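You operate a simulated robot arm through the tools that you are given. There is no shell and no other tool. Be economical: measure what you need, move in short steps, check, and stop when the job is done.

Carry out the task below with a simulated robot arm. There is one attempt and no reset: what you move stays moved.

TASK
Put the green seal ring from the top of the island bench on the top of the end table and the yellow seal ring on the top of the chiller. Put the beaker from the top of the drying cabinet on top of the yellow tubing reel there. Put the white band beaker on the glassware bench top away on the low bench beside the small reactor. Push the right glass cabinet door shut. Put the white cup labelled "No 25" from the low bench beside the small reactor on the worktop beside the basin and the white cup marked "No 50" on the white notebook. Any order will do. Set down upright: beaker, white band beaker, white cup.

Only the result counts: the job must be done as asked and must still hold three seconds after the hand-in. Knocking over, shifting, dropping, spilling or breaking anything else fails it. A push-on lid holds only when it is set on centred and level and pressed home; a screw cap is set on level and turned clockwise until tight.

THE ROBOT
A 7-joint arm with a fingered hand on a trunk, on a base that drives. Base frame: it is fixed to the floor where the robot stands at the start and does not move with it; the origin is under the middle of the robot, x ahead of it, y to its left, z up; the surface under the hand at the start is at about z = 850. Readings come in mm, rad, newtons and seconds.
With the tool pointing down near the work surface it reaches from about 340 to 720 mm from the robot's upright axis, wherever it stands. Its first joint turns from -1.204 to 3.002 rad. Places, roughly: beaker [-1250, -2500, 1250]; low bench beside the small reactor [500, -7800, 800]; notebook (15x11x2 cm) [100, -7800, 800]; right glass cabinet door [-1000, -4300, 1300]; seal ring [500, 0, 750]; top of the chiller [3300, -300, 1100]; top of the end table [1500, 600, 900]; tubing reel (8x8x5 cm) [-1400, -2700, 1200]; white band beaker [-1250, -4000, 1000]; white cup [250, -7750, 750]; worktop beside the basin [600, -3300, 800]. Payload 3.4 kg.
The tool frame sits at the grasp point between the pads (the TCP): z along the fingers, y along the line on which they close. The tips reach 25 mm beyond it. The gripper opens to 88 mm. The gripper's body begins 29 mm behind the TCP. The gripper is a hand of 4 fingers: y runs from the thumb to the fingers, the wrist lies at [-13, -97, -162] in the tool frame, and closing takes about 1.5 s.
Orientation is that of the tool frame in the base frame, as a unit quaternion [x, y, z, w]. With the fingers straight down and the wrist toward the robot, the tool's x, y and z point along [0, 1, 0], [1, 0, 0] and [0, 0, -1] of the base frame.

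THE INTERFACE
- The arm moves only by the tool step_arm. Its argument "targets" is a list of rows, each a list of 7 numbers: the shift along the base's x, y, z in units of 100 mm (1.0 is 100 mm), then the turn, a rotation vector about the base's x, y, z in units of 60 degrees (1.0 is 60 degrees), then the gripper command, from -1 (fully open) to 1 (shut), values between in proportion. In form: [[dx, dy, dz, ax, ay, az, jaw], ...]. A call has 1 to 10 rows; each row is the pose to reach, as a shift and turn from the pose commanded when the call began. A call with a number of a shift or a turn outside -1 to 1 is refused whole. Each row takes 0.2 s and may step no farther than 50 mm and 0.15 rad from the row before; otherwise, or with a gripper value out of range, the whole call is refused. A pose out of reach is approached as far as the arm can. The call stops where the force on the tool passes 40 N (or 10 N more than at its start, if that is more) or the arm is blocked; 0.2 s more then pass. The fingers move at their own pace (about 108 mm/s each) and stop on an object; they squeeze with about 30 N. The grip force told is the motor's: it shows also when the fingers shut on nothing. Time passes only in rows, and 0.2 s behind the last, so rows that repeat a pose let the fingers close. The reply holds the time, the measured pose of the TCP, the force on the tool along the base axes, the opening and the grip force, in the units named above and with some noise, with the torque about the TCP (base axes, N m) and any sound that the robot's microphone picked up.
- Cameras (640 x 400 px; columns grow to the right, rows downward): "scene" is now at [128.6, 13.7, 1426.3]; the picture's right is [0.18, -0.98, 0.00], its down [-0.74, -0.13, -0.66] and it looks along [0.65, 0.12, -0.76] (base axes); focal length 249 px, centre (320, 200). "wrist" rides on the gripper at [64, -83, -98] in the tool frame; the picture's right is [-0.62, 0.37, -0.69], its down [-0.71, -0.63, 0.30] and it looks along [-0.32, 0.68, 0.65] (tool axes); focal length 265 px, centre (320, 200). There is no depth. A picture from a camera that has moved, and an enlarged one, comes with that camera's place and axes in the base frame and with its lens.
- get_image(camera): a new picture of that camera. No time passes.
- raise_lower(by): slides the trunk up (or, below 0, down) by that many mm; the arm and the scene camera ride with it, the base frame stays. It gives what a move gives, with no picture.
- base_move(legs): drives the robot by 1 to 6 legs, each [ahead, left, turn to the left] in mm, mm and rad, along the robot's own axes; the way and the turn of a leg run together, so that a leg with both is an arc; at most 1500 mm and 3.142 rad a leg. The arm and the cameras ride along, it lands a little off, and it stops where it bumps. It gives what a move gives.
- hand_shape(shape): the hand has 4 fingers and takes this shape, open, in about a second: jaw (thumb against the fingers, like two jaws); tri (thumb and two fingers); tip (a fingertip pinch); poke (one finger out to press); point (the index stretched); flat (the hand flat); cup (the hand cupped); fist (a fist). The gripper value then closes the fingers along that shape, each until it touches; the sizes above hold for jaw. It gives what a move gives, with no picture.
- head_to(pan, tilt): turns the head with the scene camera to pan (to the left, within 1.501 rad either way) and tilt (down, from -0.506 to 1.204), counted from straight ahead of the robot. It gives what a move gives.
- enlarge(camera, box): a new picture of the part [left, top, right, bottom] of that camera's present view, enlarged. No time passes.
- finish_job(): hands the job in; it is judged then, once.

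Work in short steps. Places have to be worked out from the pictures, the camera data and where the tool is seen: move nearer, look again, correct. Check each grasp and each placing, and mend what went wrong. You have 196 turns and 162 pictures in all, those below and enlarged ones among them. Open the gripper and draw the arm clear of the work before you hand the job in, unless the task says otherwise; then end with one line.

The tools are called after ">>>" by a JSON object that holds its "name" and its "arguments". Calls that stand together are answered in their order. step_arm: Moves the arm, as the interface text tells. Its arguments: {"type":"object","properties":{"targets":{"type":"array"}},"required":["targets"]} The other tools are called the same way: raise_lower (by) slides the trunk up or down; hand_shape (shape) gives the hand a shape; base_move (legs) drives the base; head_to (pan, tilt) turns the head that bears the scene camera; get_image (camera) takes a picture; enlarge (camera, box) takes an enlarged picture of a part of a camera's view; finish_job () hands the job in.

At the start:

```text
time: 0.0
position: [428.8, 157.1, 1072.2]
tool_rot: [0.707, 0.708, 0.0, 0.0]
wrist_force: [-0.4, 0.1, 0.3]
wrist_torque: [-0.02, 0.0, 0.02]
opening: 88.0
gripper_force: 0.0
shape: jaw
trunk travel left (down, up): [-750.0, 90.0]
robot x, y, heading: [1.1, 6.4, -0.003]
head pan, tilt: [0.176, 0.855]
```

scene: 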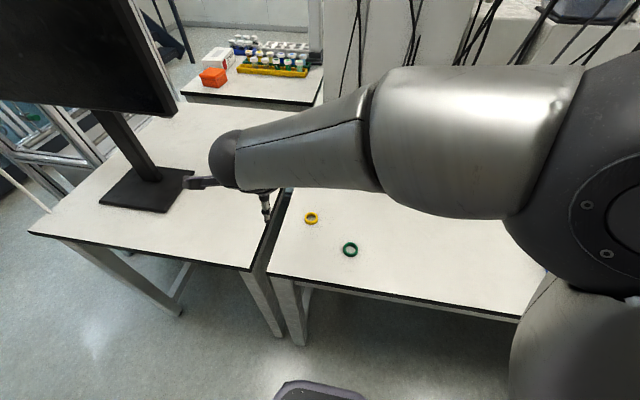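
wrist: 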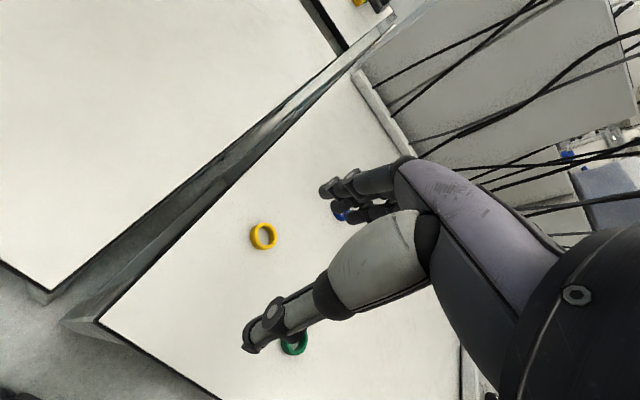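

I work out green ring ≈ [457,-3,858] and yellow ≈ [540,116,858], with both cameras agreeing. Next I look around to map the room before moving.

>>> {"name": "head_to", "arguments": {"pan": 0.5, "tilt": 0.35}}

>>> {"name": "get_image", "arguments": {"camera": "scene"}}

>>> {"name": "head_to", "arguments": {"pan": -0.5, "tilt": 0.35}}

>>> {"name": "get_image", "arguments": {"camera": "scene"}}

>>> {"name": "head_to", "arguments": {"pan": 1.5, "tilt": 0.5}}

>>> {"name": "get_image", "arguments": {"camera": "scene"}}

>>> {"name": "head_to", "arguments": {"pan": -1.5, "tilt": 0.5}}

>>> {"name": "get_image", "arguments": {"camera": "scene"}}

```text
time: 0.9
position: [429.4, 157.5, 1073.4]
tool_rot: [0.707, 0.707, 0.0, 0.0]
wrist_force: [0.1, -0.4, 0.9]
wrist_torque: [0.03, -0.01, -0.02]
opening: 87.5
gripper_force: 0.1
shape: jaw
trunk travel left (down, up): [-750.0, 90.0]
robot x, y, heading: [-3.8, 0.1, -0.004]
head pan, tilt: [0.499, 0.351]
```

```text
159 pictures are left
camera scene: at [133.7, 44.5, 1470.3], right [0.48, -0.88, 0.0], down [-0.3, -0.16, -0.94], along [0.82, 0.45, -0.34], focal length 249 px, centre (320, 200)
```

scene: 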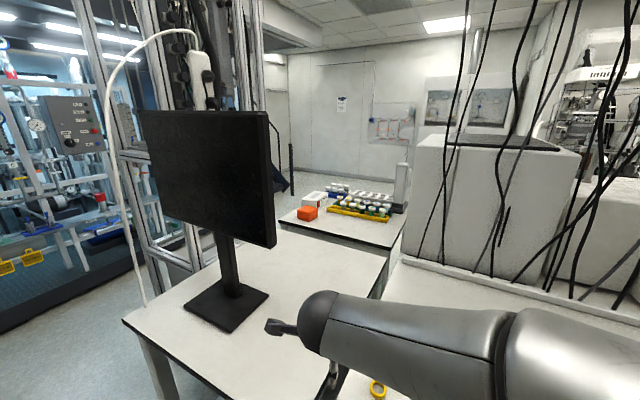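

```text
time: 2.2
position: [429.6, 157.0, 1073.8]
tool_rot: [0.707, 0.707, 0.0, -0.001]
wrist_force: [0.1, 0.7, -0.8]
wrist_torque: [-0.01, -0.02, 0.04]
opening: 87.6
gripper_force: 0.0
shape: jaw
trunk travel left (down, up): [-750.0, 90.0]
robot x, y, heading: [-0.5, 0.9, 0.0]
head pan, tilt: [-0.499, 0.351]
```

```text
158 pictures are left
camera scene: at [133.7, -44.5, 1470.4], right [-0.48, -0.88, 0.0], down [-0.3, 0.16, -0.94], along [0.82, -0.45, -0.34], focal length 249 px, centre (320, 200)
```

scene: 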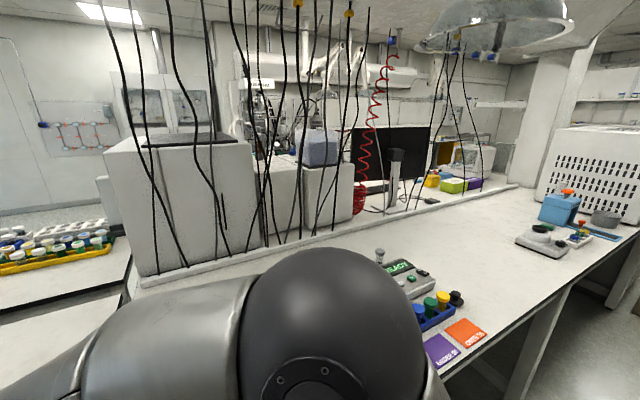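

```text
time: 4.1
position: [429.4, 157.0, 1072.1]
tool_rot: [0.707, 0.707, 0.0, -0.001]
wrist_force: [-0.2, -0.6, -0.9]
wrist_torque: [-0.04, 0.04, 0.02]
opening: 87.6
gripper_force: 0.0
shape: jaw
trunk travel left (down, up): [-750.0, 90.0]
robot x, y, heading: [0.4, 0.3, -0.004]
head pan, tilt: [1.499, 0.499]
```

```text
157 pictures are left
camera scene: at [58.5, 90.7, 1456.7], right [1.0, -0.07, 0.0], down [-0.03, -0.48, -0.88], along [0.06, 0.88, -0.48], focal length 249 px, centre (320, 200)
```

scene: 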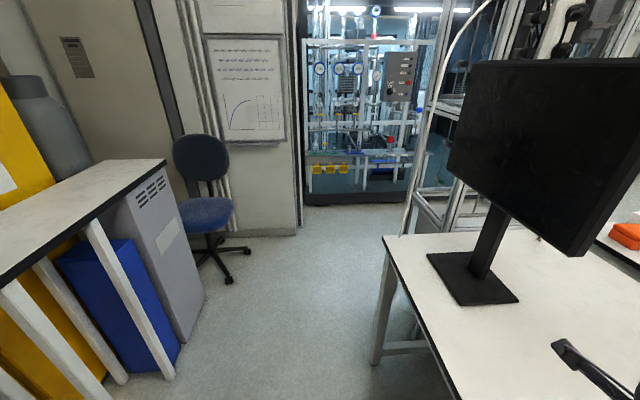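

```text
time: 6.7
position: [430.0, 157.6, 1072.8]
tool_rot: [0.707, 0.707, -0.001, 0.0]
wrist_force: [0.6, 1.1, -0.2]
wrist_torque: [-0.02, 0.01, -0.01]
opening: 87.5
gripper_force: 0.1
shape: jaw
trunk travel left (down, up): [-750.0, 90.0]
robot x, y, heading: [0.5, -1.5, 0.001]
head pan, tilt: [-1.499, 0.499]
```

```text
156 pictures are left
camera scene: at [58.5, -90.8, 1456.7], right [-1.0, -0.07, 0.0], down [-0.03, 0.48, -0.88], along [0.06, -0.88, -0.48], focal length 249 px, centre (320, 200)
```

scene: 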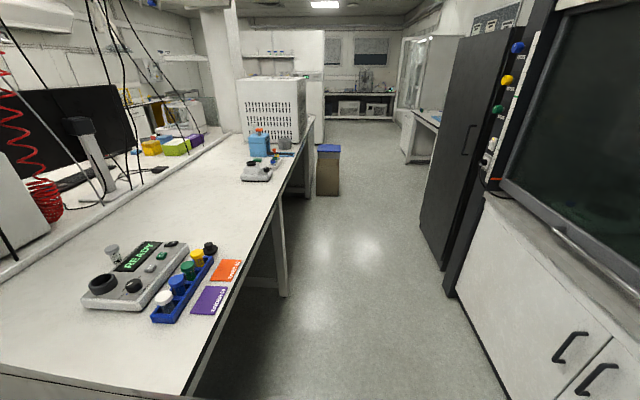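

Table with vials and orange box is the end table (≈[1450,700]); the monitor table lies before it. I take the green ring first: move over it.

>>> {"name": "step_arm", "arguments": {"targets": [[0.1, -0.4, 0, 0, 0, 0, -1], [0.2, -0.8, -0.2, 0, 0, 0, -1], [0.28, -1.0, -0.5, 0, 0, 0, -1]]}}

>>> {"name": "step_arm", "arguments": {"targets": [[0, -0.35, -0.2, 0, 0, 0, -1], [0, -0.6, -0.4, 0, 0, 0, -1], [0, -0.6, -0.6, 0, 0, 0, -1]]}}

>>> {"name": "head_to", "arguments": {"pan": -0.2, "tilt": 0.9}}

>>> {"name": "get_image", "arguments": {"camera": "wrist"}}

>>> {"name": "get_image", "arguments": {"camera": "scene"}}

```text
time: 7.5
position: [456.0, 60.5, 1024.7]
tool_rot: [0.708, 0.706, 0.0, 0.0]
wrist_force: [-1.2, 0.2, -0.5]
wrist_torque: [-0.01, 0.01, -0.01]
opening: 87.8
gripper_force: 0.0
shape: jaw
trunk travel left (down, up): [-750.0, 90.0]
robot x, y, heading: [2.3, -1.2, 0.002]
head pan, tilt: [-1.499, 0.499]
```

```text
time: 8.3
position: [459.0, -2.3, 980.6]
tool_rot: [0.711, 0.703, 0.002, -0.005]
wrist_force: [0.6, 0.2, 0.3]
wrist_torque: [-0.02, -0.03, 0.01]
opening: 87.9
gripper_force: 0.0
shape: jaw
out of reach, approached as far as the arm can: row 3
trunk travel left (down, up): [-750.0, 90.0]
robot x, y, heading: [-3.2, -1.0, -0.0]
head pan, tilt: [-1.499, 0.499]
```

```text
time: 9.8
position: [457.2, -4.3, 978.3]
tool_rot: [0.712, 0.702, 0.0, -0.007]
wrist_force: [-0.6, 0.4, 0.1]
wrist_torque: [-0.03, 0.0, -0.04]
opening: 87.8
gripper_force: 0.0
shape: jaw
trunk travel left (down, up): [-750.0, 90.0]
robot x, y, heading: [-3.5, -2.6, -0.002]
head pan, tilt: [-0.201, 0.901]
```

```text
155 pictures are left
camera wrist: at [375.8, 58.8, 1078.8], right [0.37, -0.63, 0.68], down [-0.64, -0.7, -0.3], along [0.67, -0.33, -0.66], focal length 265 px, centre (320, 200)
```

wrist: 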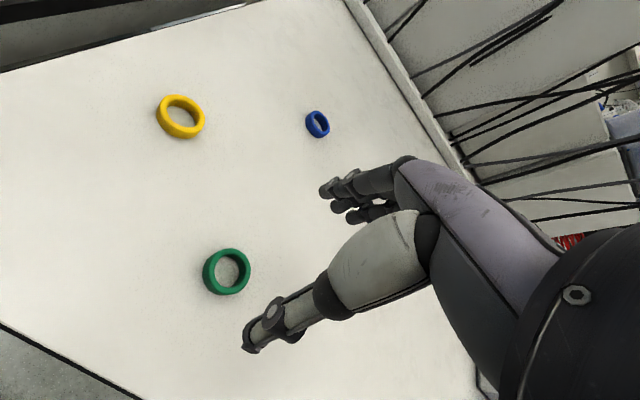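

```text
154 pictures are left
camera scene: at [125.9, -15.2, 1422.9], right [-0.2, -0.98, 0.0], down [-0.77, 0.16, -0.62], along [0.61, -0.12, -0.78], focal length 249 px, centre (320, 200)
```

scene: 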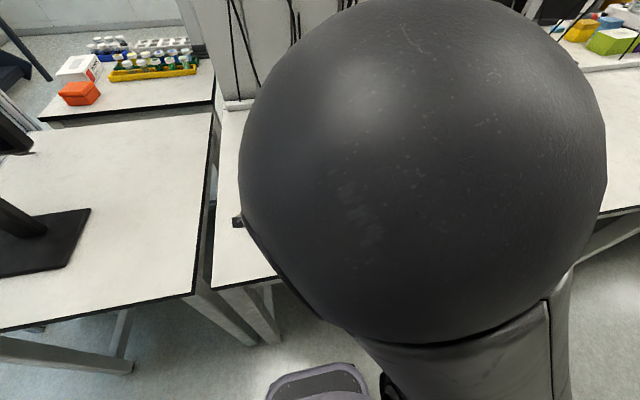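

Arm is cramped at this trunk height; the ring is at ≈[458,-8]. I lower the trunk instead to bring the tool down, then check.

>>> {"name": "raise_lower", "arguments": {"by": -60}}

>>> {"name": "step_arm", "arguments": {"targets": [[0, 0, 0, 0, 0, 0, -1]]}}

>>> {"name": "get_image", "arguments": {"camera": "wrist"}}

```text
time: 10.8
position: [457.7, -4.0, 919.3]
tool_rot: [0.712, 0.703, 0.0, -0.007]
wrist_force: [0.0, -0.3, 0.7]
wrist_torque: [0.02, 0.05, -0.03]
opening: 87.8
gripper_force: 0.1
shape: jaw
trunk travel left (down, up): [-690.0, 150.0]
robot x, y, heading: [-2.3, -1.0, -0.0]
head pan, tilt: [-0.201, 0.901]
```

```text
time: 11.2
position: [457.7, -3.7, 919.4]
tool_rot: [0.712, 0.702, -0.001, -0.007]
wrist_force: [-1.1, 0.2, 1.0]
wrist_torque: [0.01, 0.01, 0.0]
opening: 87.7
gripper_force: 0.1
shape: jaw
trunk travel left (down, up): [-690.0, 150.0]
robot x, y, heading: [3.8, -2.0, 0.004]
head pan, tilt: [-0.201, 0.901]
```

```text
153 pictures are left
camera wrist: at [375.6, 59.1, 1018.9], right [0.37, -0.63, 0.68], down [-0.64, -0.7, -0.3], along [0.67, -0.33, -0.66], focal length 265 px, centre (320, 200)
```

wrist: 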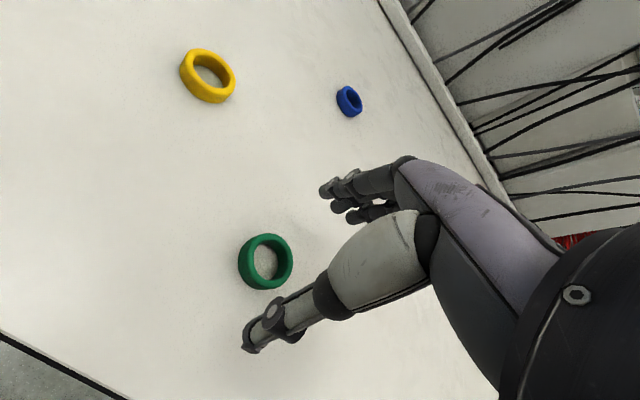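

Green ring fixed at ≈[458,-9]. I shift 5 mm in y and lower the remaining 40 mm to just above the bench.

>>> {"name": "step_arm", "arguments": {"targets": [[0.01, -0.05, 0, 0, 0, 0, -1]]}}

>>> {"name": "raise_lower", "arguments": {"by": -38}}

>>> {"name": "get_image", "arguments": {"camera": "wrist"}}

```text
time: 11.6
position: [458.8, -8.3, 922.3]
tool_rot: [0.712, 0.702, 0.003, -0.01]
wrist_force: [-0.3, -0.9, 0.5]
wrist_torque: [0.02, 0.0, 0.01]
opening: 87.7
gripper_force: 0.1
shape: jaw
trunk travel left (down, up): [-690.0, 150.0]
robot x, y, heading: [1.2, 1.2, -0.002]
head pan, tilt: [-0.201, 0.901]
```

```text
time: 12.4
position: [458.3, -9.1, 881.9]
tool_rot: [0.712, 0.702, 0.002, -0.01]
wrist_force: [0.0, -0.4, -0.1]
wrist_torque: [0.0, -0.02, -0.02]
opening: 87.7
gripper_force: 0.0
shape: jaw
trunk travel left (down, up): [-652.0, 188.0]
robot x, y, heading: [1.1, -0.7, -0.001]
head pan, tilt: [-0.201, 0.901]
```

```text
152 pictures are left
camera wrist: at [377.1, 53.4, 983.2], right [0.36, -0.64, 0.68], down [-0.64, -0.7, -0.31], along [0.67, -0.32, -0.67], focal length 265 px, centre (320, 200)
```

wrist: 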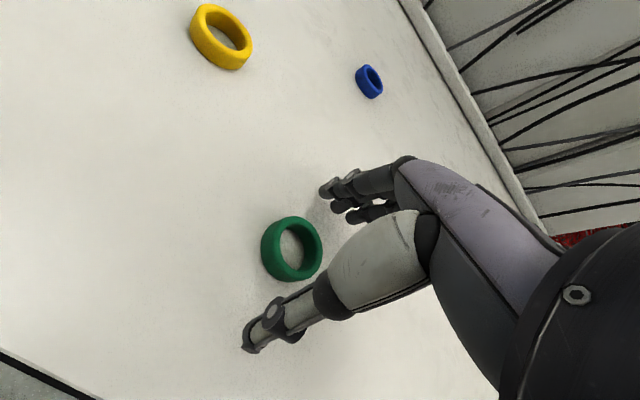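

Ring sits between thumb and fingers. I lower 4 mm more and close.

>>> {"name": "raise_lower", "arguments": {"by": -4}}

>>> {"name": "step_arm", "arguments": {"targets": [[0, 0, 0, 0, 0, 0, 0], [0, 0, 0, 0, 0, 0, 0.5], [0, 0, 0, 0, 0, 0, 1], [0, 0, 0, 0, 0, 0, 1], [0, 0, 0, 0, 0, 0, 1], [0, 0, 0, 0, 0, 0, 1], [0, 0, 0, 0, 0, 0, 1], [0, 0, 0, 0, 0, 0, 1]]}}

>>> {"name": "get_image", "arguments": {"camera": "wrist"}}

```text
time: 13.0
position: [458.2, -8.8, 878.1]
tool_rot: [0.713, 0.701, 0.003, -0.01]
wrist_force: [-0.1, -0.2, 0.3]
wrist_torque: [0.03, 0.02, 0.01]
opening: 87.6
gripper_force: 0.0
shape: jaw
trunk travel left (down, up): [-648.0, 192.0]
robot x, y, heading: [-0.8, -1.5, 0.003]
head pan, tilt: [-0.201, 0.901]
```

```text
time: 14.8
position: [459.6, -9.0, 878.6]
tool_rot: [0.713, 0.701, 0.003, -0.01]
wrist_force: [-1.0, -0.7, -0.5]
wrist_torque: [0.01, -0.01, 0.02]
opening: 28.7
gripper_force: 30.0
shape: jaw
trunk travel left (down, up): [-648.0, 192.0]
robot x, y, heading: [-0.6, -0.3, 0.003]
head pan, tilt: [-0.201, 0.901]
```

```text
151 pictures are left
camera wrist: at [377.0, 53.6, 978.8], right [0.37, -0.64, 0.68], down [-0.64, -0.7, -0.31], along [0.67, -0.32, -0.67], focal length 265 px, centre (320, 200)
```

wrist: 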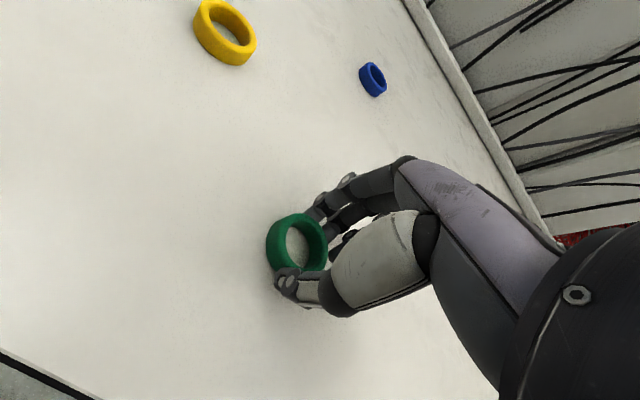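

Gripped at 28.7 mm. Lift by the trunk and check it's held.

>>> {"name": "raise_lower", "arguments": {"by": 100}}

>>> {"name": "get_image", "arguments": {"camera": "wrist"}}

```text
time: 16.1
position: [458.8, -8.3, 977.1]
tool_rot: [0.713, 0.701, 0.002, -0.011]
wrist_force: [0.7, -0.3, -0.8]
wrist_torque: [0.0, -0.03, -0.05]
opening: 28.7
gripper_force: 30.3
shape: jaw
trunk travel left (down, up): [-748.0, 92.0]
robot x, y, heading: [-2.5, 1.9, 0.0]
head pan, tilt: [-0.201, 0.901]
```

```text
150 pictures are left
camera wrist: at [377.1, 53.5, 1078.8], right [0.37, -0.64, 0.68], down [-0.64, -0.7, -0.31], along [0.67, -0.32, -0.67], focal length 265 px, centre (320, 200)
```

wrist: 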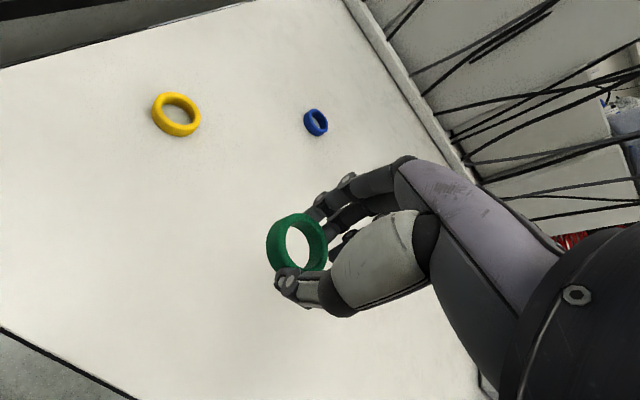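

Ring is held. I raise the trunk, back off the bench, turn left and look along the passage past the monitor table.

>>> {"name": "raise_lower", "arguments": {"by": 92}}

>>> {"name": "base_move", "arguments": {"legs": [[-280, 0, 0], [0, 0, 1.571], [900, 0, 0]]}}

>>> {"name": "head_to", "arguments": {"pan": -0.7, "tilt": 0.5}}

>>> {"name": "get_image", "arguments": {"camera": "scene"}}

>>> {"name": "head_to", "arguments": {"pan": 0.3, "tilt": 0.5}}

>>> {"name": "get_image", "arguments": {"camera": "scene"}}

```text
time: 17.4
position: [458.9, -9.3, 1068.7]
tool_rot: [0.712, 0.702, 0.002, -0.011]
wrist_force: [-0.2, 0.2, 0.6]
wrist_torque: [-0.01, -0.03, -0.05]
opening: 28.6
gripper_force: 29.7
shape: jaw
trunk travel left (down, up): [-840.0, 0.0]
robot x, y, heading: [1.8, -1.0, -0.001]
head pan, tilt: [-0.201, 0.901]
```

```text
time: 27.6
position: [-225.9, 1380.5, 1069.4]
tool_rot: [0.028, 1.0, -0.005, -0.009]
wrist_force: [0.2, 0.2, -0.7]
wrist_torque: [-0.01, 0.01, 0.01]
opening: 28.6
gripper_force: 30.1
shape: jaw
trunk travel left (down, up): [-840.0, 0.0]
robot x, y, heading: [-253.9, 922.4, 1.533]
head pan, tilt: [-0.201, 0.901]
```

```text
time: 28.5
position: [-224.9, 1381.7, 1070.6]
tool_rot: [0.029, 0.999, -0.005, -0.012]
wrist_force: [-0.6, 0.4, 0.7]
wrist_torque: [0.04, 0.01, -0.04]
opening: 28.6
gripper_force: 29.9
shape: jaw
trunk travel left (down, up): [-840.0, 0.0]
robot x, y, heading: [-253.3, 918.9, 1.529]
head pan, tilt: [-0.7, 0.499]
```

```text
149 pictures are left
camera scene: at [-188.1, 1039.9, 1546.7], right [0.74, -0.67, 0.0], down [-0.32, -0.35, -0.88], along [0.59, 0.65, -0.48], focal length 249 px, centre (320, 200)
```

scene: 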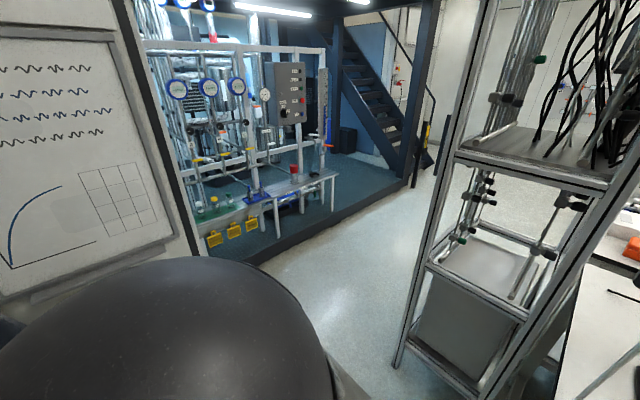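

```text
time: 29.8
position: [-225.9, 1379.7, 1071.2]
tool_rot: [0.029, 0.999, -0.006, -0.012]
wrist_force: [-0.9, 0.6, -0.5]
wrist_torque: [-0.01, -0.02, 0.0]
opening: 28.2
gripper_force: 29.7
shape: jaw
trunk travel left (down, up): [-840.0, 0.0]
robot x, y, heading: [-252.7, 924.8, 1.532]
head pan, tilt: [0.3, 0.499]
```

```text
148 pictures are left
camera scene: at [-272.6, 1060.7, 1546.7], right [0.97, 0.26, 0.0], down [0.12, -0.46, -0.88], along [-0.23, 0.85, -0.48], focal length 249 px, centre (320, 200)
```

scene: 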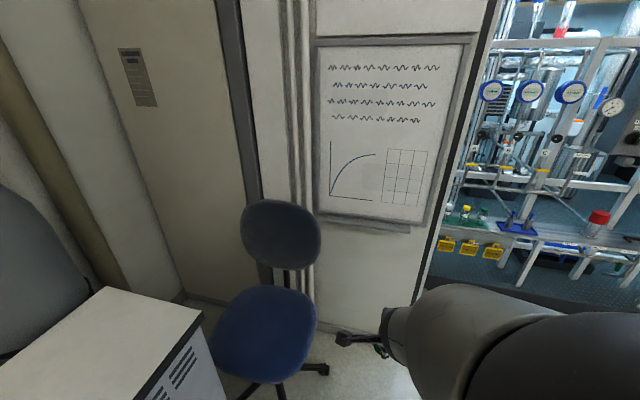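

The passage: rack leg at ≈(711,1339), blue platform edge at y≈2450–2650. I drive through y≈1850 to x≈1300 and look at the end table.

>>> {"name": "base_move", "arguments": {"legs": [[0, 0, -0.498], [1080, 0, 0], [0, 0, -1.034], [1000, 0, 0]]}}

>>> {"name": "head_to", "arguments": {"pan": -1.2, "tilt": 0.6}}

>>> {"name": "get_image", "arguments": {"camera": "scene"}}

>>> {"name": "head_to", "arguments": {"pan": -0.3, "tilt": 0.4}}

>>> {"name": "get_image", "arguments": {"camera": "scene"}}

```text
time: 44.2
position: [1772.6, 1847.2, 1071.1]
tool_rot: [0.714, 0.7, 0.005, -0.013]
wrist_force: [-0.5, -0.4, -0.1]
wrist_torque: [0.03, 0.04, -0.01]
opening: 28.6
gripper_force: 30.1
shape: jaw
trunk travel left (down, up): [-840.0, 0.0]
robot x, y, heading: [1311.6, 1857.6, -0.007]
head pan, tilt: [0.3, 0.499]
```

```text
time: 45.9
position: [1772.4, 1847.3, 1070.3]
tool_rot: [0.715, 0.699, 0.005, -0.013]
wrist_force: [0.9, 0.4, 1.1]
wrist_torque: [0.03, 0.0, -0.01]
opening: 28.5
gripper_force: 30.1
shape: jaw
trunk travel left (down, up): [-840.0, 0.0]
robot x, y, heading: [1312.9, 1858.1, -0.003]
head pan, tilt: [-1.201, 0.6]
```

```text
147 pictures are left
camera scene: at [1397.5, 1774.6, 1537.6], right [-0.93, -0.36, 0.0], down [-0.2, 0.53, -0.83], along [0.3, -0.77, -0.56], focal length 249 px, centre (320, 200)
```

scene: 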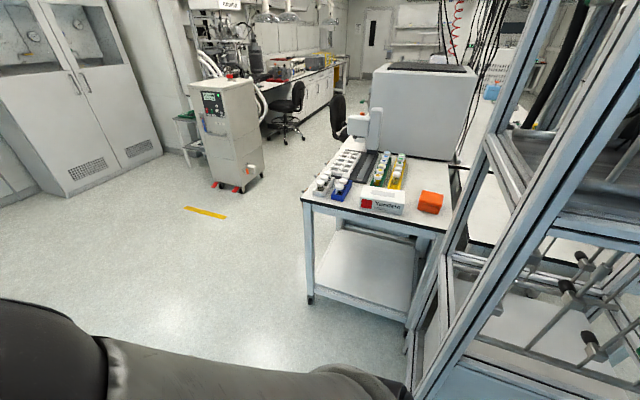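

```text
time: 47.0
position: [1773.1, 1847.2, 1071.7]
tool_rot: [0.714, 0.7, 0.005, -0.013]
wrist_force: [1.3, 0.4, 0.6]
wrist_torque: [0.03, 0.02, 0.0]
opening: 28.5
gripper_force: 30.2
shape: jaw
trunk travel left (down, up): [-840.0, 0.0]
robot x, y, heading: [1312.5, 1860.8, -0.004]
head pan, tilt: [-0.3, 0.4]
```

```text
146 pictures are left
camera scene: at [1454.0, 1829.3, 1555.8], right [-0.3, -0.95, 0.0], down [-0.37, 0.12, -0.92], along [0.88, -0.27, -0.39], focal length 249 px, centre (320, 200)
```

scene: 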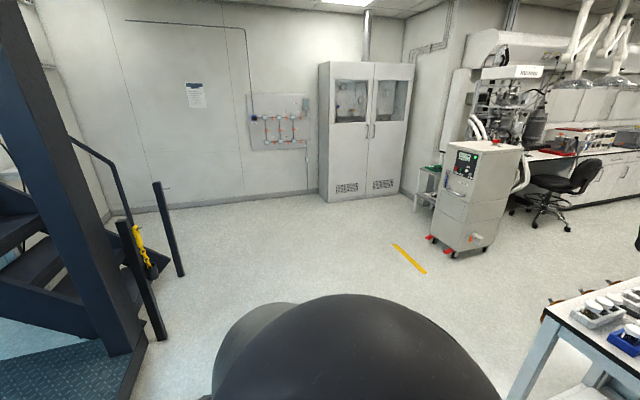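

End table front edge at y≈862, x 1200–1845; the chiller unit stands at ≈(3350,-500). I drive up facing the end table and look down at it.

>>> {"name": "base_move", "arguments": {"legs": [[330, 0, 0], [0, 0, -1.567], [420, 0, 0]]}}

>>> {"name": "head_to", "arguments": {"pan": 0.35, "tilt": 0.75}}

>>> {"name": "get_image", "arguments": {"camera": "scene"}}

>>> {"name": "get_image", "arguments": {"camera": "wrist"}}

```text
time: 55.2
position: [1655.1, 983.0, 1070.7]
tool_rot: [1.0, 0.003, 0.013, -0.005]
wrist_force: [-0.7, -0.7, -1.8]
wrist_torque: [0.0, 0.01, -0.03]
opening: 28.4
gripper_force: 29.8
shape: jaw
trunk travel left (down, up): [-840.0, 0.0]
robot x, y, heading: [1649.2, 1439.2, -1.549]
head pan, tilt: [-0.3, 0.4]
```

```text
time: 56.2
position: [1655.0, 982.5, 1070.8]
tool_rot: [1.0, 0.003, 0.013, -0.005]
wrist_force: [-0.2, -0.2, 0.2]
wrist_torque: [-0.02, 0.02, 0.02]
opening: 28.2
gripper_force: 29.6
shape: jaw
trunk travel left (down, up): [-840.0, 0.0]
robot x, y, heading: [1655.1, 1441.5, -1.544]
head pan, tilt: [0.351, 0.75]
```

```text
145 pictures are left
camera scene: at [1685.4, 1314.7, 1524.8], right [-0.93, -0.37, 0.0], down [-0.25, 0.63, -0.73], along [0.27, -0.68, -0.68], focal length 249 px, centre (320, 200)
```

scene: 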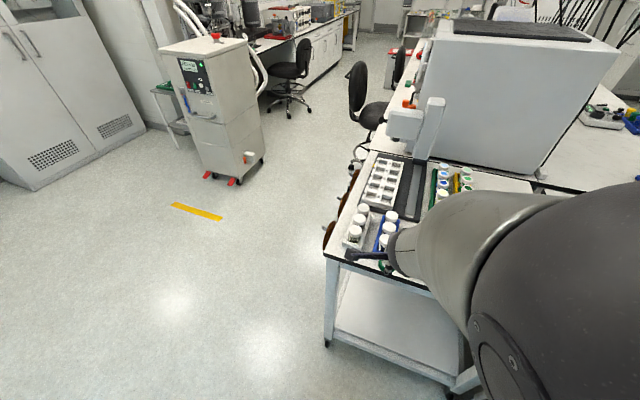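

```text
144 pictures are left
camera wrist: at [1715.2, 1064.1, 1172.7], right [-0.64, -0.38, 0.67], down [-0.71, 0.63, -0.32], along [-0.3, -0.68, -0.67], focal length 265 px, centre (320, 200)
```

wrist: 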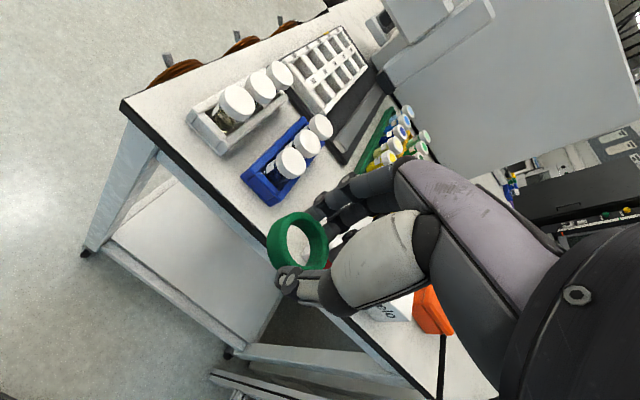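

The wrist camera shows the left side is crowded; the free strip is in front of the orange box, about (1300,805). I turn toward it and move closer.

>>> {"name": "base_move", "arguments": {"legs": [[0, 0, -0.54], [130, 0, 0]]}}

>>> {"name": "head_to", "arguments": {"pan": 0.3, "tilt": 0.95}}

>>> {"name": "get_image", "arguments": {"camera": "wrist"}}

>>> {"name": "get_image", "arguments": {"camera": "scene"}}

```text
time: 59.0
position: [1349.5, 931.7, 1071.8]
tool_rot: [0.964, -0.267, 0.014, -0.001]
wrist_force: [1.3, -0.6, 0.0]
wrist_torque: [0.0, 0.03, -0.03]
opening: 28.6
gripper_force: 30.1
shape: jaw
trunk travel left (down, up): [-840.0, 0.0]
robot x, y, heading: [1588.3, 1326.1, -2.089]
head pan, tilt: [0.351, 0.75]
```

```text
time: 59.8
position: [1348.5, 932.7, 1071.3]
tool_rot: [0.964, -0.266, 0.014, -0.001]
wrist_force: [0.9, 0.4, -0.1]
wrist_torque: [-0.02, -0.03, -0.01]
opening: 28.2
gripper_force: 30.0
shape: jaw
trunk travel left (down, up): [-840.0, 0.0]
robot x, y, heading: [1585.1, 1322.7, -2.089]
head pan, tilt: [0.3, 0.949]
```

```text
143 pictures are left
camera wrist: at [1443.7, 969.1, 1172.7], right [-0.74, 0.0, 0.67], down [-0.28, 0.91, -0.32], along [-0.61, -0.42, -0.67], focal length 265 px, centre (320, 200)
```

wrist: 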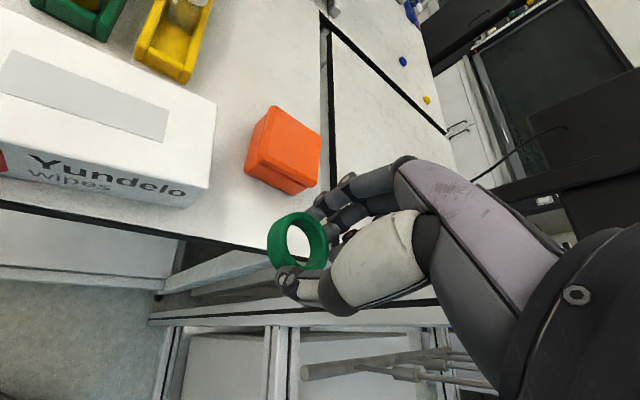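

```text
142 pictures are left
camera scene: at [1546.1, 1210.9, 1509.2], right [-0.98, 0.22, 0.0], down [0.18, 0.79, -0.58], along [-0.13, -0.57, -0.81], focal length 249 px, centre (320, 200)
```

scene: 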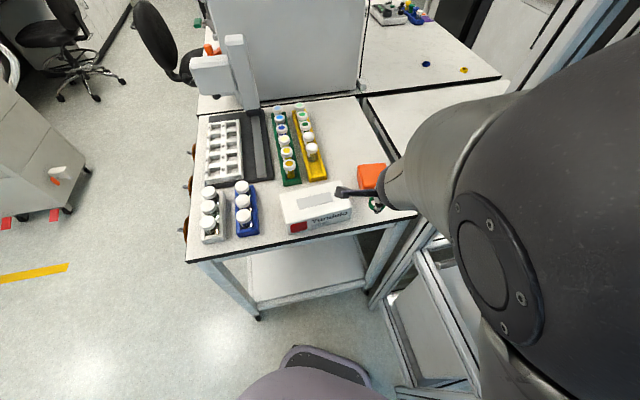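

Front strip clear: orange box front at y≈770, edge y≈870, carton right at x≈1368. I aim the ring at (1278,818), moving there while high.

>>> {"name": "step_arm", "arguments": {"targets": [[-0.25, -0.35, 0, 0, 0, 0, 1], [-0.5, -0.75, 0, 0, 0, 0, 1], [-0.74, -1.0, -0.1, 0, 0, 0, 1]]}}

>>> {"name": "step_arm", "arguments": {"targets": [[0, -0.1, -0.4, 0, 0, 0, 1], [0, -0.1, -0.7, 0, 0, 0, 1], [0, -0.1, -1.0, 0, 0, 0, 1]]}}

>>> {"name": "get_image", "arguments": {"camera": "wrist"}}

>>> {"name": "get_image", "arguments": {"camera": "scene"}}

```text
time: 60.5
position: [1272.7, 829.9, 1061.4]
tool_rot: [0.964, -0.267, 0.014, -0.003]
wrist_force: [0.4, 0.7, -1.3]
wrist_torque: [0.02, -0.03, -0.01]
opening: 28.3
gripper_force: 30.8
shape: jaw
trunk travel left (down, up): [-840.0, 0.0]
robot x, y, heading: [1584.5, 1328.1, -2.092]
head pan, tilt: [0.3, 0.949]
```

```text
time: 61.4
position: [1275.1, 821.1, 963.8]
tool_rot: [0.964, -0.264, 0.013, -0.002]
wrist_force: [0.7, -0.7, -0.2]
wrist_torque: [0.0, 0.02, -0.01]
opening: 28.3
gripper_force: 30.4
shape: jaw
trunk travel left (down, up): [-840.0, 0.0]
robot x, y, heading: [1582.0, 1326.9, -2.09]
head pan, tilt: [0.3, 0.949]
```

```text
141 pictures are left
camera wrist: at [1369.4, 859.7, 1064.3], right [-0.74, 0.0, 0.67], down [-0.28, 0.91, -0.32], along [-0.61, -0.42, -0.67], focal length 265 px, centre (320, 200)
```

wrist: 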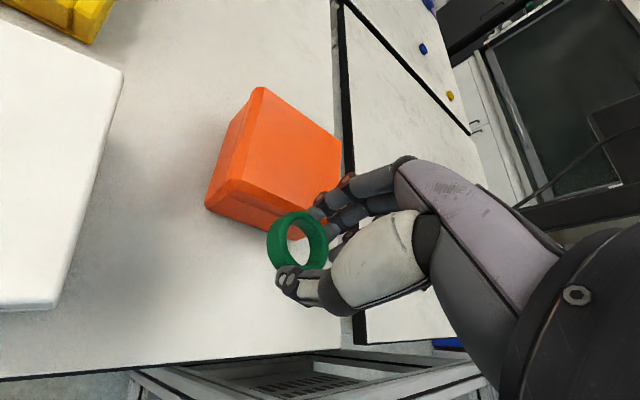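

```text
140 pictures are left
camera scene: at [1546.3, 1210.1, 1509.2], right [-0.98, 0.22, 0.0], down [0.18, 0.79, -0.58], along [-0.13, -0.57, -0.81], focal length 249 px, centre (320, 200)
```

scene: 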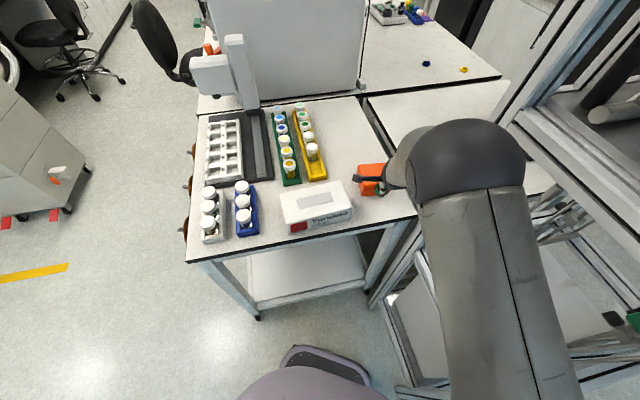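

Orange front edge ≈ y 775, table edge ≈ y 880. I shift +12,+10 mm for margin and descend by steps, watching force.

>>> {"name": "step_arm", "arguments": {"targets": [[0.12, 0.1, 0, 0, 0, 0, 1], [0.12, 0.1, -0.3, 0, 0, 0, 1], [0.12, 0.1, -0.5, 0, 0, 0, 1], [0.12, 0.1, -0.6, 0, 0, 0, 1], [0.12, 0.1, -0.7, 0, 0, 0, 1]]}}

>>> {"name": "get_image", "arguments": {"camera": "wrist"}}

```text
time: 62.5
position: [1284.5, 833.2, 955.1]
tool_rot: [0.963, -0.269, 0.014, -0.018]
wrist_force: [-0.1, 0.2, -0.5]
wrist_torque: [-0.02, 0.01, 0.01]
opening: 28.1
gripper_force: 30.4
shape: jaw
out of reach, approached as far as the arm can: row 1, 2, 3, 4, 5
trunk travel left (down, up): [-840.0, 0.0]
robot x, y, heading: [1585.5, 1323.7, -2.092]
head pan, tilt: [0.3, 0.949]
```

```text
139 pictures are left
camera wrist: at [1377.5, 868.1, 1059.2], right [-0.75, -0.01, 0.67], down [-0.27, 0.92, -0.29], along [-0.61, -0.4, -0.69], focal length 265 px, centre (320, 200)
```

wrist: 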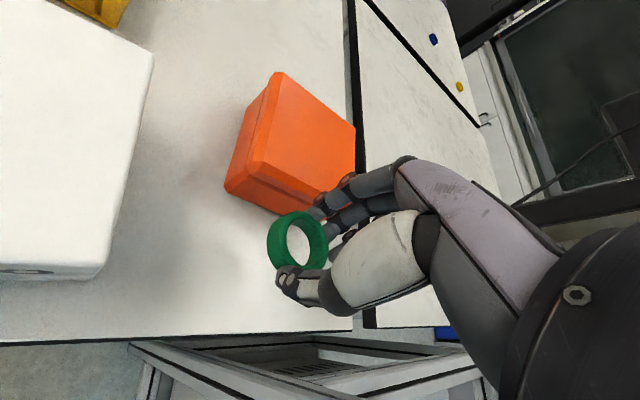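

I use the trunk for the rest, as the arm is at its low limit here.

>>> {"name": "raise_lower", "arguments": {"by": -40}}

>>> {"name": "step_arm", "arguments": {"targets": [[0.03, -0.03, 0, 0, 0, 0, 1]]}}

>>> {"name": "raise_lower", "arguments": {"by": -24}}

>>> {"name": "get_image", "arguments": {"camera": "wrist"}}

```text
time: 63.4
position: [1284.6, 834.0, 915.0]
tool_rot: [0.963, -0.269, 0.014, -0.017]
wrist_force: [0.1, 0.2, 0.0]
wrist_torque: [-0.01, 0.02, -0.01]
opening: 28.0
gripper_force: 30.4
shape: jaw
trunk travel left (down, up): [-800.0, 40.0]
robot x, y, heading: [1587.8, 1323.3, -2.083]
head pan, tilt: [0.3, 0.949]
```

```text
time: 63.8
position: [1284.8, 830.3, 916.1]
tool_rot: [0.963, -0.269, 0.014, -0.018]
wrist_force: [0.3, 0.3, -0.3]
wrist_torque: [-0.03, -0.03, -0.02]
opening: 28.1
gripper_force: 29.7
shape: jaw
trunk travel left (down, up): [-800.0, 40.0]
robot x, y, heading: [1587.5, 1327.6, -2.092]
head pan, tilt: [0.3, 0.949]
```

```text
time: 64.5
position: [1286.6, 831.7, 896.9]
tool_rot: [0.963, -0.268, 0.014, -0.013]
wrist_force: [-1.2, -2.6, 19.1]
wrist_torque: [-0.37, 0.21, 0.0]
opening: 28.9
gripper_force: 29.6
shape: jaw
trunk travel left (down, up): [-776.0, 64.0]
robot x, y, heading: [1589.7, 1330.2, -2.092]
head pan, tilt: [0.3, 0.949]
```

```text
138 pictures are left
camera wrist: at [1381.0, 865.8, 998.7], right [-0.74, -0.01, 0.67], down [-0.27, 0.91, -0.3], along [-0.61, -0.4, -0.68], focal length 265 px, centre (320, 200)
```

wrist: 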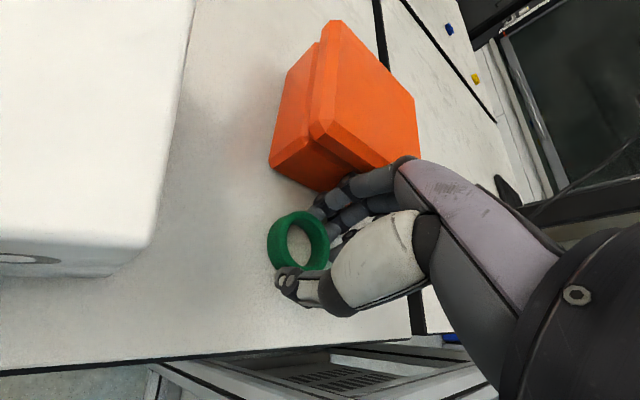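

Contact at TCP z≈897 (table ≈870). I raise slightly to unload and open gently to ~50 mm.

>>> {"name": "raise_lower", "arguments": {"by": 4}}

>>> {"name": "step_arm", "arguments": {"targets": [[0, 0, 0, 0, 0, 0, 0.1], [0, 0, 0, 0, 0, 0, -0.15], [0, 0, 0, 0, 0, 0, -0.15]]}}

>>> {"name": "get_image", "arguments": {"camera": "wrist"}}

```text
time: 65.0
position: [1286.1, 830.8, 897.1]
tool_rot: [0.963, -0.269, 0.014, -0.017]
wrist_force: [-2.5, -4.2, 12.8]
wrist_torque: [-0.34, 0.15, -0.02]
opening: 29.0
gripper_force: 29.2
shape: jaw
trunk travel left (down, up): [-780.0, 60.0]
robot x, y, heading: [1585.0, 1329.1, -2.09]
head pan, tilt: [0.3, 0.949]
```

```text
time: 65.8
position: [1287.0, 832.1, 896.0]
tool_rot: [0.963, -0.268, 0.014, -0.017]
wrist_force: [2.7, 2.5, 7.0]
wrist_torque: [-0.15, 0.07, -0.01]
opening: 47.2
gripper_force: 0.1
shape: jaw
trunk travel left (down, up): [-780.0, 60.0]
robot x, y, heading: [1586.5, 1321.6, -2.094]
head pan, tilt: [0.3, 0.949]
```

```text
137 pictures are left
camera wrist: at [1381.8, 866.9, 999.6], right [-0.75, -0.01, 0.67], down [-0.27, 0.92, -0.29], along [-0.61, -0.4, -0.69], focal length 265 px, centre (320, 200)
```

wrist: 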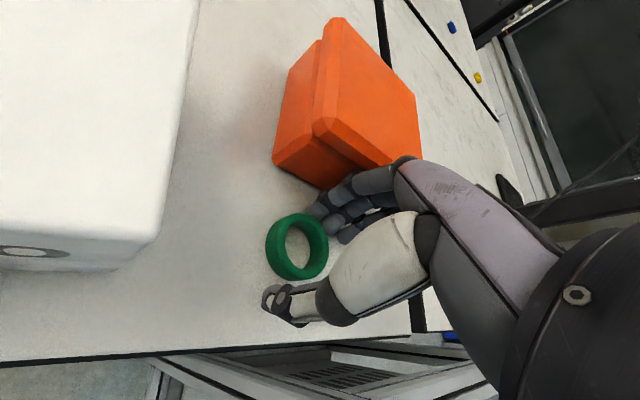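

Ring released and lying flat. I raise the trunk fully and check.

>>> {"name": "raise_lower", "arguments": {"by": 60}}

>>> {"name": "step_arm", "arguments": {"targets": [[0, 0, 0.3, 0, 0, 0, -0.15], [0, 0, 0.6, 0, 0, 0, -0.15], [0, 0, 1.0, 0, 0, 0, -0.15]]}}

>>> {"name": "get_image", "arguments": {"camera": "wrist"}}

```text
time: 66.8
position: [1285.3, 831.0, 956.2]
tool_rot: [0.963, -0.269, 0.014, -0.018]
wrist_force: [0.3, -0.5, -0.1]
wrist_torque: [-0.03, 0.03, -0.01]
opening: 50.4
gripper_force: 0.0
shape: jaw
trunk travel left (down, up): [-840.0, 0.0]
robot x, y, heading: [1580.1, 1324.4, -2.091]
head pan, tilt: [0.3, 0.949]
```

```text
time: 67.6
position: [1286.1, 832.0, 1054.9]
tool_rot: [0.963, -0.268, 0.014, -0.018]
wrist_force: [-0.3, 0.3, 0.1]
wrist_torque: [0.0, 0.0, 0.03]
opening: 50.3
gripper_force: 0.1
shape: jaw
trunk travel left (down, up): [-840.0, 0.0]
robot x, y, heading: [1584.3, 1326.7, -2.088]
head pan, tilt: [0.3, 0.949]
```

```text
136 pictures are left
camera wrist: at [1379.7, 866.0, 1158.8], right [-0.75, -0.01, 0.67], down [-0.27, 0.92, -0.29], along [-0.61, -0.4, -0.69], focal length 265 px, centre (320, 200)
```

wrist: 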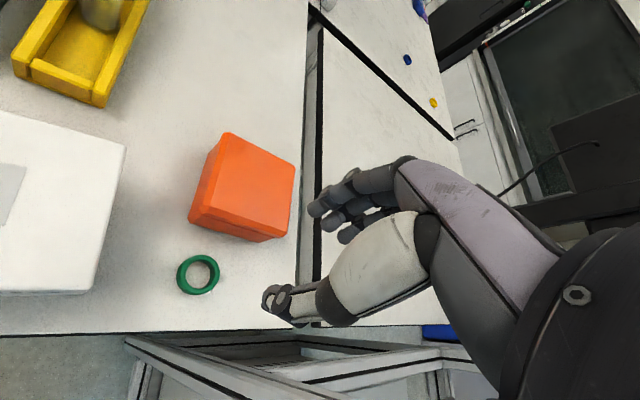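

Green ring placed. Now I drive back the same way for the yellow ring.

>>> {"name": "base_move", "arguments": {"legs": [[-600, 0, 0], [0, 0, -1.05], [1500, 0, 0], [80, 0, 0], [0, 0, 1.035], [500, 0, 0]]}}

```text
time: 86.6
position: [-281.9, 922.4, 1054.2]
tool_rot: [0.961, -0.276, 0.014, -0.018]
wrist_force: [-0.4, 0.2, 0.1]
wrist_torque: [0.02, 0.01, 0.01]
opening: 50.3
gripper_force: 0.1
shape: jaw
trunk travel left (down, up): [-840.0, 0.0]
robot x, y, heading: [24.7, 1414.4, -2.107]
head pan, tilt: [0.3, 0.949]
```

Continuing around to the island bench start place.

>>> {"name": "base_move", "arguments": {"legs": [[567, 0, 0], [0, 0, 0.536], [800, 0, 0], [0, 0, 1.571]]}}

>>> {"name": "head_to", "arguments": {"pan": 0.2, "tilt": 0.8}}

>>> {"name": "get_image", "arguments": {"camera": "scene"}}

```text
time: 98.9
position: [302.5, 85.1, 1054.8]
tool_rot: [0.734, 0.679, -0.008, -0.022]
wrist_force: [-0.6, -0.6, 0.2]
wrist_torque: [0.0, -0.03, 0.01]
opening: 50.4
gripper_force: 0.1
shape: jaw
trunk travel left (down, up): [-840.0, 0.0]
robot x, y, heading: [-272.9, 133.0, -0.051]
head pan, tilt: [0.3, 0.949]
```

```text
time: 99.6
position: [301.6, 85.8, 1053.6]
tool_rot: [0.734, 0.679, -0.008, -0.022]
wrist_force: [0.2, 0.2, -0.5]
wrist_torque: [0.01, -0.03, 0.01]
opening: 50.1
gripper_force: 0.2
shape: jaw
trunk travel left (down, up): [-840.0, 0.0]
robot x, y, heading: [-274.6, 129.2, -0.059]
head pan, tilt: [0.201, 0.799]
```

```text
135 pictures are left
camera scene: at [-143.0, 140.4, 1520.7], right [0.15, -0.99, 0.0], down [-0.71, -0.1, -0.7], along [0.69, 0.1, -0.72], focal length 249 px, centre (320, 200)
```

scene: 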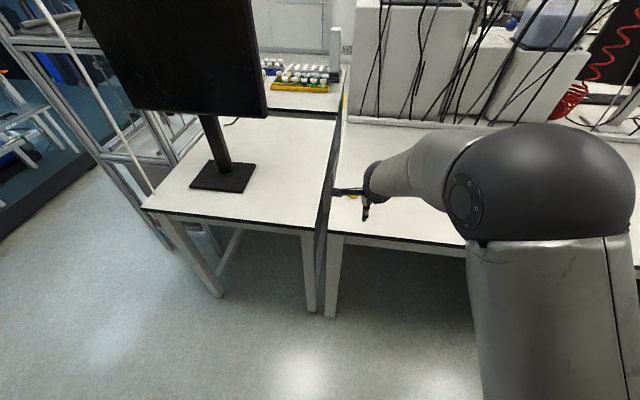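

TCP at (302,86); I shift the base so the TCP lands over the yellow ring at ≈(540,116), with the gripper opened, then look.

>>> {"name": "base_move", "arguments": {"legs": [[235, 45, 0.0]]}}

>>> {"name": "step_arm", "arguments": {"targets": [[0, 0, -0.4, 0, 0, 0, -1], [0, 0, -0.8, 0, 0, 0, -1]]}}

>>> {"name": "get_image", "arguments": {"camera": "wrist"}}

```text
time: 101.4
position: [538.8, 118.7, 1055.3]
tool_rot: [0.734, 0.679, -0.008, -0.022]
wrist_force: [0.1, -0.4, 0.8]
wrist_torque: [0.01, 0.01, 0.02]
opening: 50.1
gripper_force: 0.1
shape: jaw
trunk travel left (down, up): [-840.0, 0.0]
robot x, y, heading: [-36.8, 160.8, -0.048]
head pan, tilt: [0.201, 0.799]
```

```text
time: 102.0
position: [541.1, 118.3, 974.4]
tool_rot: [0.735, 0.678, -0.006, -0.023]
wrist_force: [-0.8, 0.2, 0.5]
wrist_torque: [0.02, 0.0, -0.01]
opening: 87.9
gripper_force: 0.0
shape: jaw
trunk travel left (down, up): [-840.0, 0.0]
robot x, y, heading: [-37.8, 165.6, -0.05]
head pan, tilt: [0.201, 0.799]
```

```text
134 pictures are left
camera wrist: at [467.2, 185.3, 1078.2], right [0.34, -0.66, 0.66], down [-0.7, -0.65, -0.29], along [0.63, -0.36, -0.69], focal length 265 px, centre (320, 200)
```

wrist: 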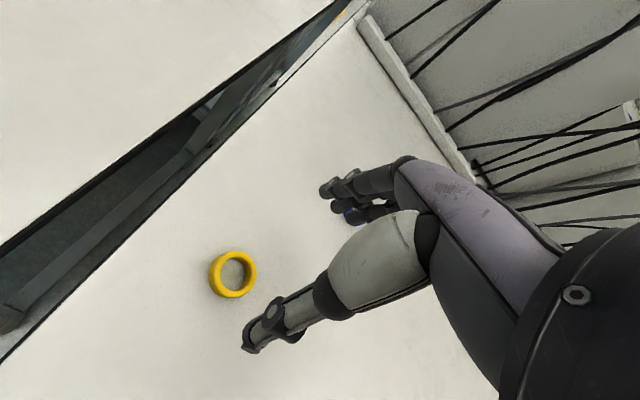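

Yellow ring at ≈(539.5,112.4). I correct the small tilt, shift −6 mm y, then descend with the trunk.

>>> {"name": "step_arm", "arguments": {"targets": [[-0.01, -0.06, 0, -0.024, -0.038, 0, -1], [-0.01, -0.06, 0, -0.024, -0.038, 0, -1]]}}

>>> {"name": "raise_lower", "arguments": {"by": -75}}

>>> {"name": "get_image", "arguments": {"camera": "wrist"}}

```text
time: 102.6
position: [540.1, 112.0, 974.7]
tool_rot: [0.739, 0.674, -0.004, -0.009]
wrist_force: [-0.6, -0.3, 0.6]
wrist_torque: [0.0, 0.01, 0.03]
opening: 87.6
gripper_force: 0.0
shape: jaw
out of reach, approached as far as the arm can: row 1
trunk travel left (down, up): [-840.0, 0.0]
robot x, y, heading: [-38.3, 165.4, -0.058]
head pan, tilt: [0.201, 0.799]
```

```text
time: 103.7
position: [541.8, 112.0, 901.0]
tool_rot: [0.738, 0.674, -0.004, -0.01]
wrist_force: [0.2, -0.1, 1.0]
wrist_torque: [0.01, 0.01, -0.03]
opening: 88.0
gripper_force: 0.0
shape: jaw
trunk travel left (down, up): [-765.0, 75.0]
robot x, y, heading: [-39.6, 162.8, -0.049]
head pan, tilt: [0.201, 0.799]
```

```text
133 pictures are left
camera wrist: at [465.5, 181.6, 1001.6], right [0.32, -0.66, 0.68], down [-0.7, -0.65, -0.3], along [0.64, -0.38, -0.67], focal length 265 px, centre (320, 200)
```

wrist: 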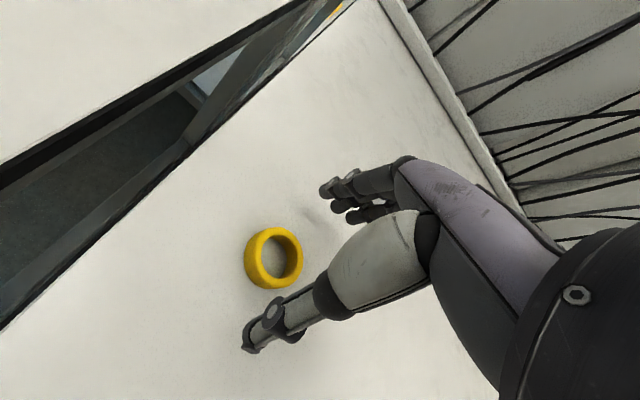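

Ring still at (538,113). Small shift, lower 22 mm, grip and lift.

>>> {"name": "step_arm", "arguments": {"targets": [[-0.03, -0.01, 0, 0, 0, 0, -1]]}}

>>> {"name": "raise_lower", "arguments": {"by": -23}}

>>> {"name": "step_arm", "arguments": {"targets": [[0, 0, 0, 0, 0, 0, 0], [0, 0, 0, 0, 0, 0, 0.5], [0, 0, 0, 0, 0, 0, 1], [0, 0, 0, 0, 0, 0, 1], [0, 0, 0, 0, 0, 0, 1], [0, 0, 0, 0, 0, 0, 1], [0, 0, 0, 0, 0, 0, 1], [0, 0, 0, 0, 0, 0, 1]]}}

>>> {"name": "raise_lower", "arguments": {"by": 98}}

>>> {"name": "get_image", "arguments": {"camera": "wrist"}}

```text
time: 104.1
position: [538.2, 108.4, 901.5]
tool_rot: [0.742, 0.671, -0.002, -0.013]
wrist_force: [0.0, 0.3, 0.6]
wrist_torque: [-0.01, -0.02, 0.02]
opening: 87.6
gripper_force: 0.0
shape: jaw
trunk travel left (down, up): [-765.0, 75.0]
robot x, y, heading: [-35.3, 166.0, -0.054]
head pan, tilt: [0.201, 0.799]
```

```text
time: 104.8
position: [538.5, 107.6, 877.2]
tool_rot: [0.741, 0.671, -0.001, -0.013]
wrist_force: [-0.1, -0.2, 0.1]
wrist_torque: [-0.01, -0.01, 0.01]
opening: 87.4
gripper_force: 0.1
shape: jaw
trunk travel left (down, up): [-742.0, 98.0]
robot x, y, heading: [-34.5, 165.5, -0.058]
head pan, tilt: [0.201, 0.799]
```

```text
time: 106.6
position: [538.7, 108.3, 878.8]
tool_rot: [0.741, 0.671, -0.002, -0.013]
wrist_force: [0.1, -0.2, -0.4]
wrist_torque: [0.04, 0.01, 0.0]
opening: 27.7
gripper_force: 30.2
shape: jaw
trunk travel left (down, up): [-742.0, 98.0]
robot x, y, heading: [-36.1, 163.9, -0.052]
head pan, tilt: [0.201, 0.799]
```

```text
time: 108.0
position: [539.2, 108.0, 976.5]
tool_rot: [0.742, 0.671, -0.001, -0.012]
wrist_force: [-0.1, -0.6, -0.2]
wrist_torque: [-0.02, 0.01, 0.0]
opening: 27.7
gripper_force: 29.6
shape: jaw
trunk travel left (down, up): [-840.0, 0.0]
robot x, y, heading: [-36.3, 161.1, -0.054]
head pan, tilt: [0.201, 0.799]
```

```text
132 pictures are left
camera wrist: at [463.9, 177.4, 1077.1], right [0.32, -0.66, 0.68], down [-0.7, -0.64, -0.3], along [0.64, -0.38, -0.67], focal length 265 px, centre (320, 200)
```

wrist: 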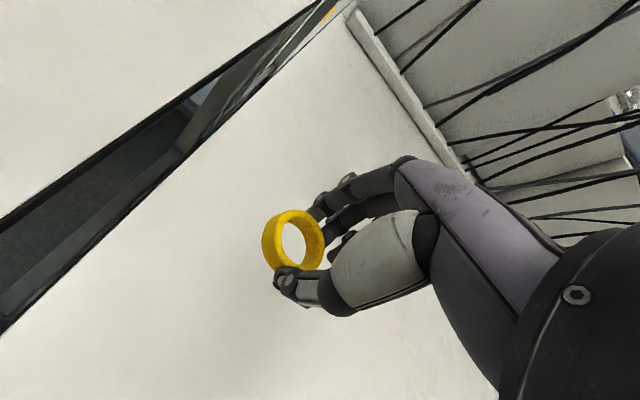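

Yellow ring held. I raise the arm and drive around toward the chiller, in two stages.

>>> {"name": "step_arm", "arguments": {"targets": [[0, 0, 0.4, 0, 0, 0, 1], [0, 0, 0.8, 0, 0, 0, 1], [0, 0, 1.0, 0, 0, 0, 1]]}}

>>> {"name": "base_move", "arguments": {"legs": [[-240, 0, 0], [0, 0, 1.625], [745, 0, 0], [0, 0, -0.537], [1080, 0, 0], [0, 0, -1.034]]}}

>>> {"name": "base_move", "arguments": {"legs": [[1500, 0, 0], [200, 0, 0], [0, 0, -0.635], [1000, 0, 0]]}}

>>> {"name": "head_to", "arguments": {"pan": -0.3, "tilt": 0.4}}

>>> {"name": "get_image", "arguments": {"camera": "scene"}}

```text
time: 108.8
position: [536.9, 113.5, 1075.6]
tool_rot: [0.736, 0.677, -0.006, -0.006]
wrist_force: [0.0, 0.5, 0.9]
wrist_torque: [0.02, 0.01, 0.04]
opening: 27.7
gripper_force: 30.1
shape: jaw
trunk travel left (down, up): [-840.0, 0.0]
robot x, y, heading: [-35.3, 163.5, -0.05]
head pan, tilt: [0.201, 0.799]
```

```text
time: 127.4
position: [855.8, 1863.9, 1074.9]
tool_rot: [0.707, 0.707, -0.006, -0.008]
wrist_force: [-0.1, -0.3, -0.4]
wrist_torque: [-0.02, -0.01, 0.0]
opening: 27.0
gripper_force: 30.0
shape: jaw
trunk travel left (down, up): [-840.0, 0.0]
robot x, y, heading: [275.0, 1864.6, 0.033]
head pan, tilt: [0.201, 0.799]
```

```text
time: 142.7
position: [3289.3, 986.1, 1074.6]
tool_rot: [0.891, 0.454, -0.003, -0.009]
wrist_force: [0.1, -0.6, -0.1]
wrist_torque: [0.01, -0.02, 0.03]
opening: 26.9
gripper_force: 29.7
shape: jaw
trunk travel left (down, up): [-840.0, 0.0]
robot x, y, heading: [2823.6, 1325.9, -0.592]
head pan, tilt: [0.201, 0.799]
```

```text
time: 143.6
position: [3289.3, 987.4, 1074.4]
tool_rot: [0.89, 0.456, -0.005, -0.009]
wrist_force: [0.4, 0.2, -1.2]
wrist_torque: [0.01, -0.03, -0.03]
opening: 27.1
gripper_force: 30.2
shape: jaw
trunk travel left (down, up): [-840.0, 0.0]
robot x, y, heading: [2824.6, 1329.0, -0.595]
head pan, tilt: [-0.3, 0.4]
```

```text
131 pictures are left
camera scene: at [2925.3, 1226.2, 1555.8], right [-0.78, -0.63, 0.0], down [-0.24, 0.3, -0.92], along [0.58, -0.72, -0.39], focal length 249 px, centre (320, 200)
```

scene: 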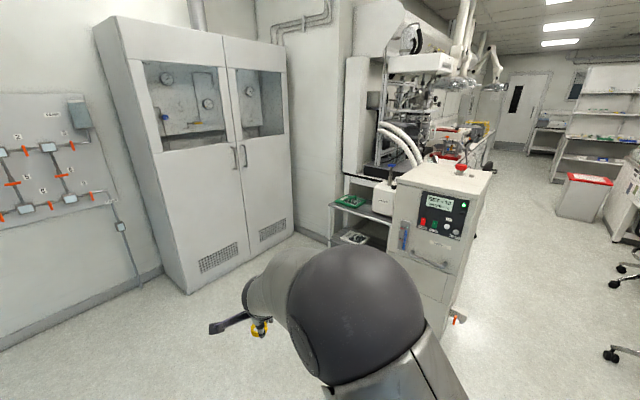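

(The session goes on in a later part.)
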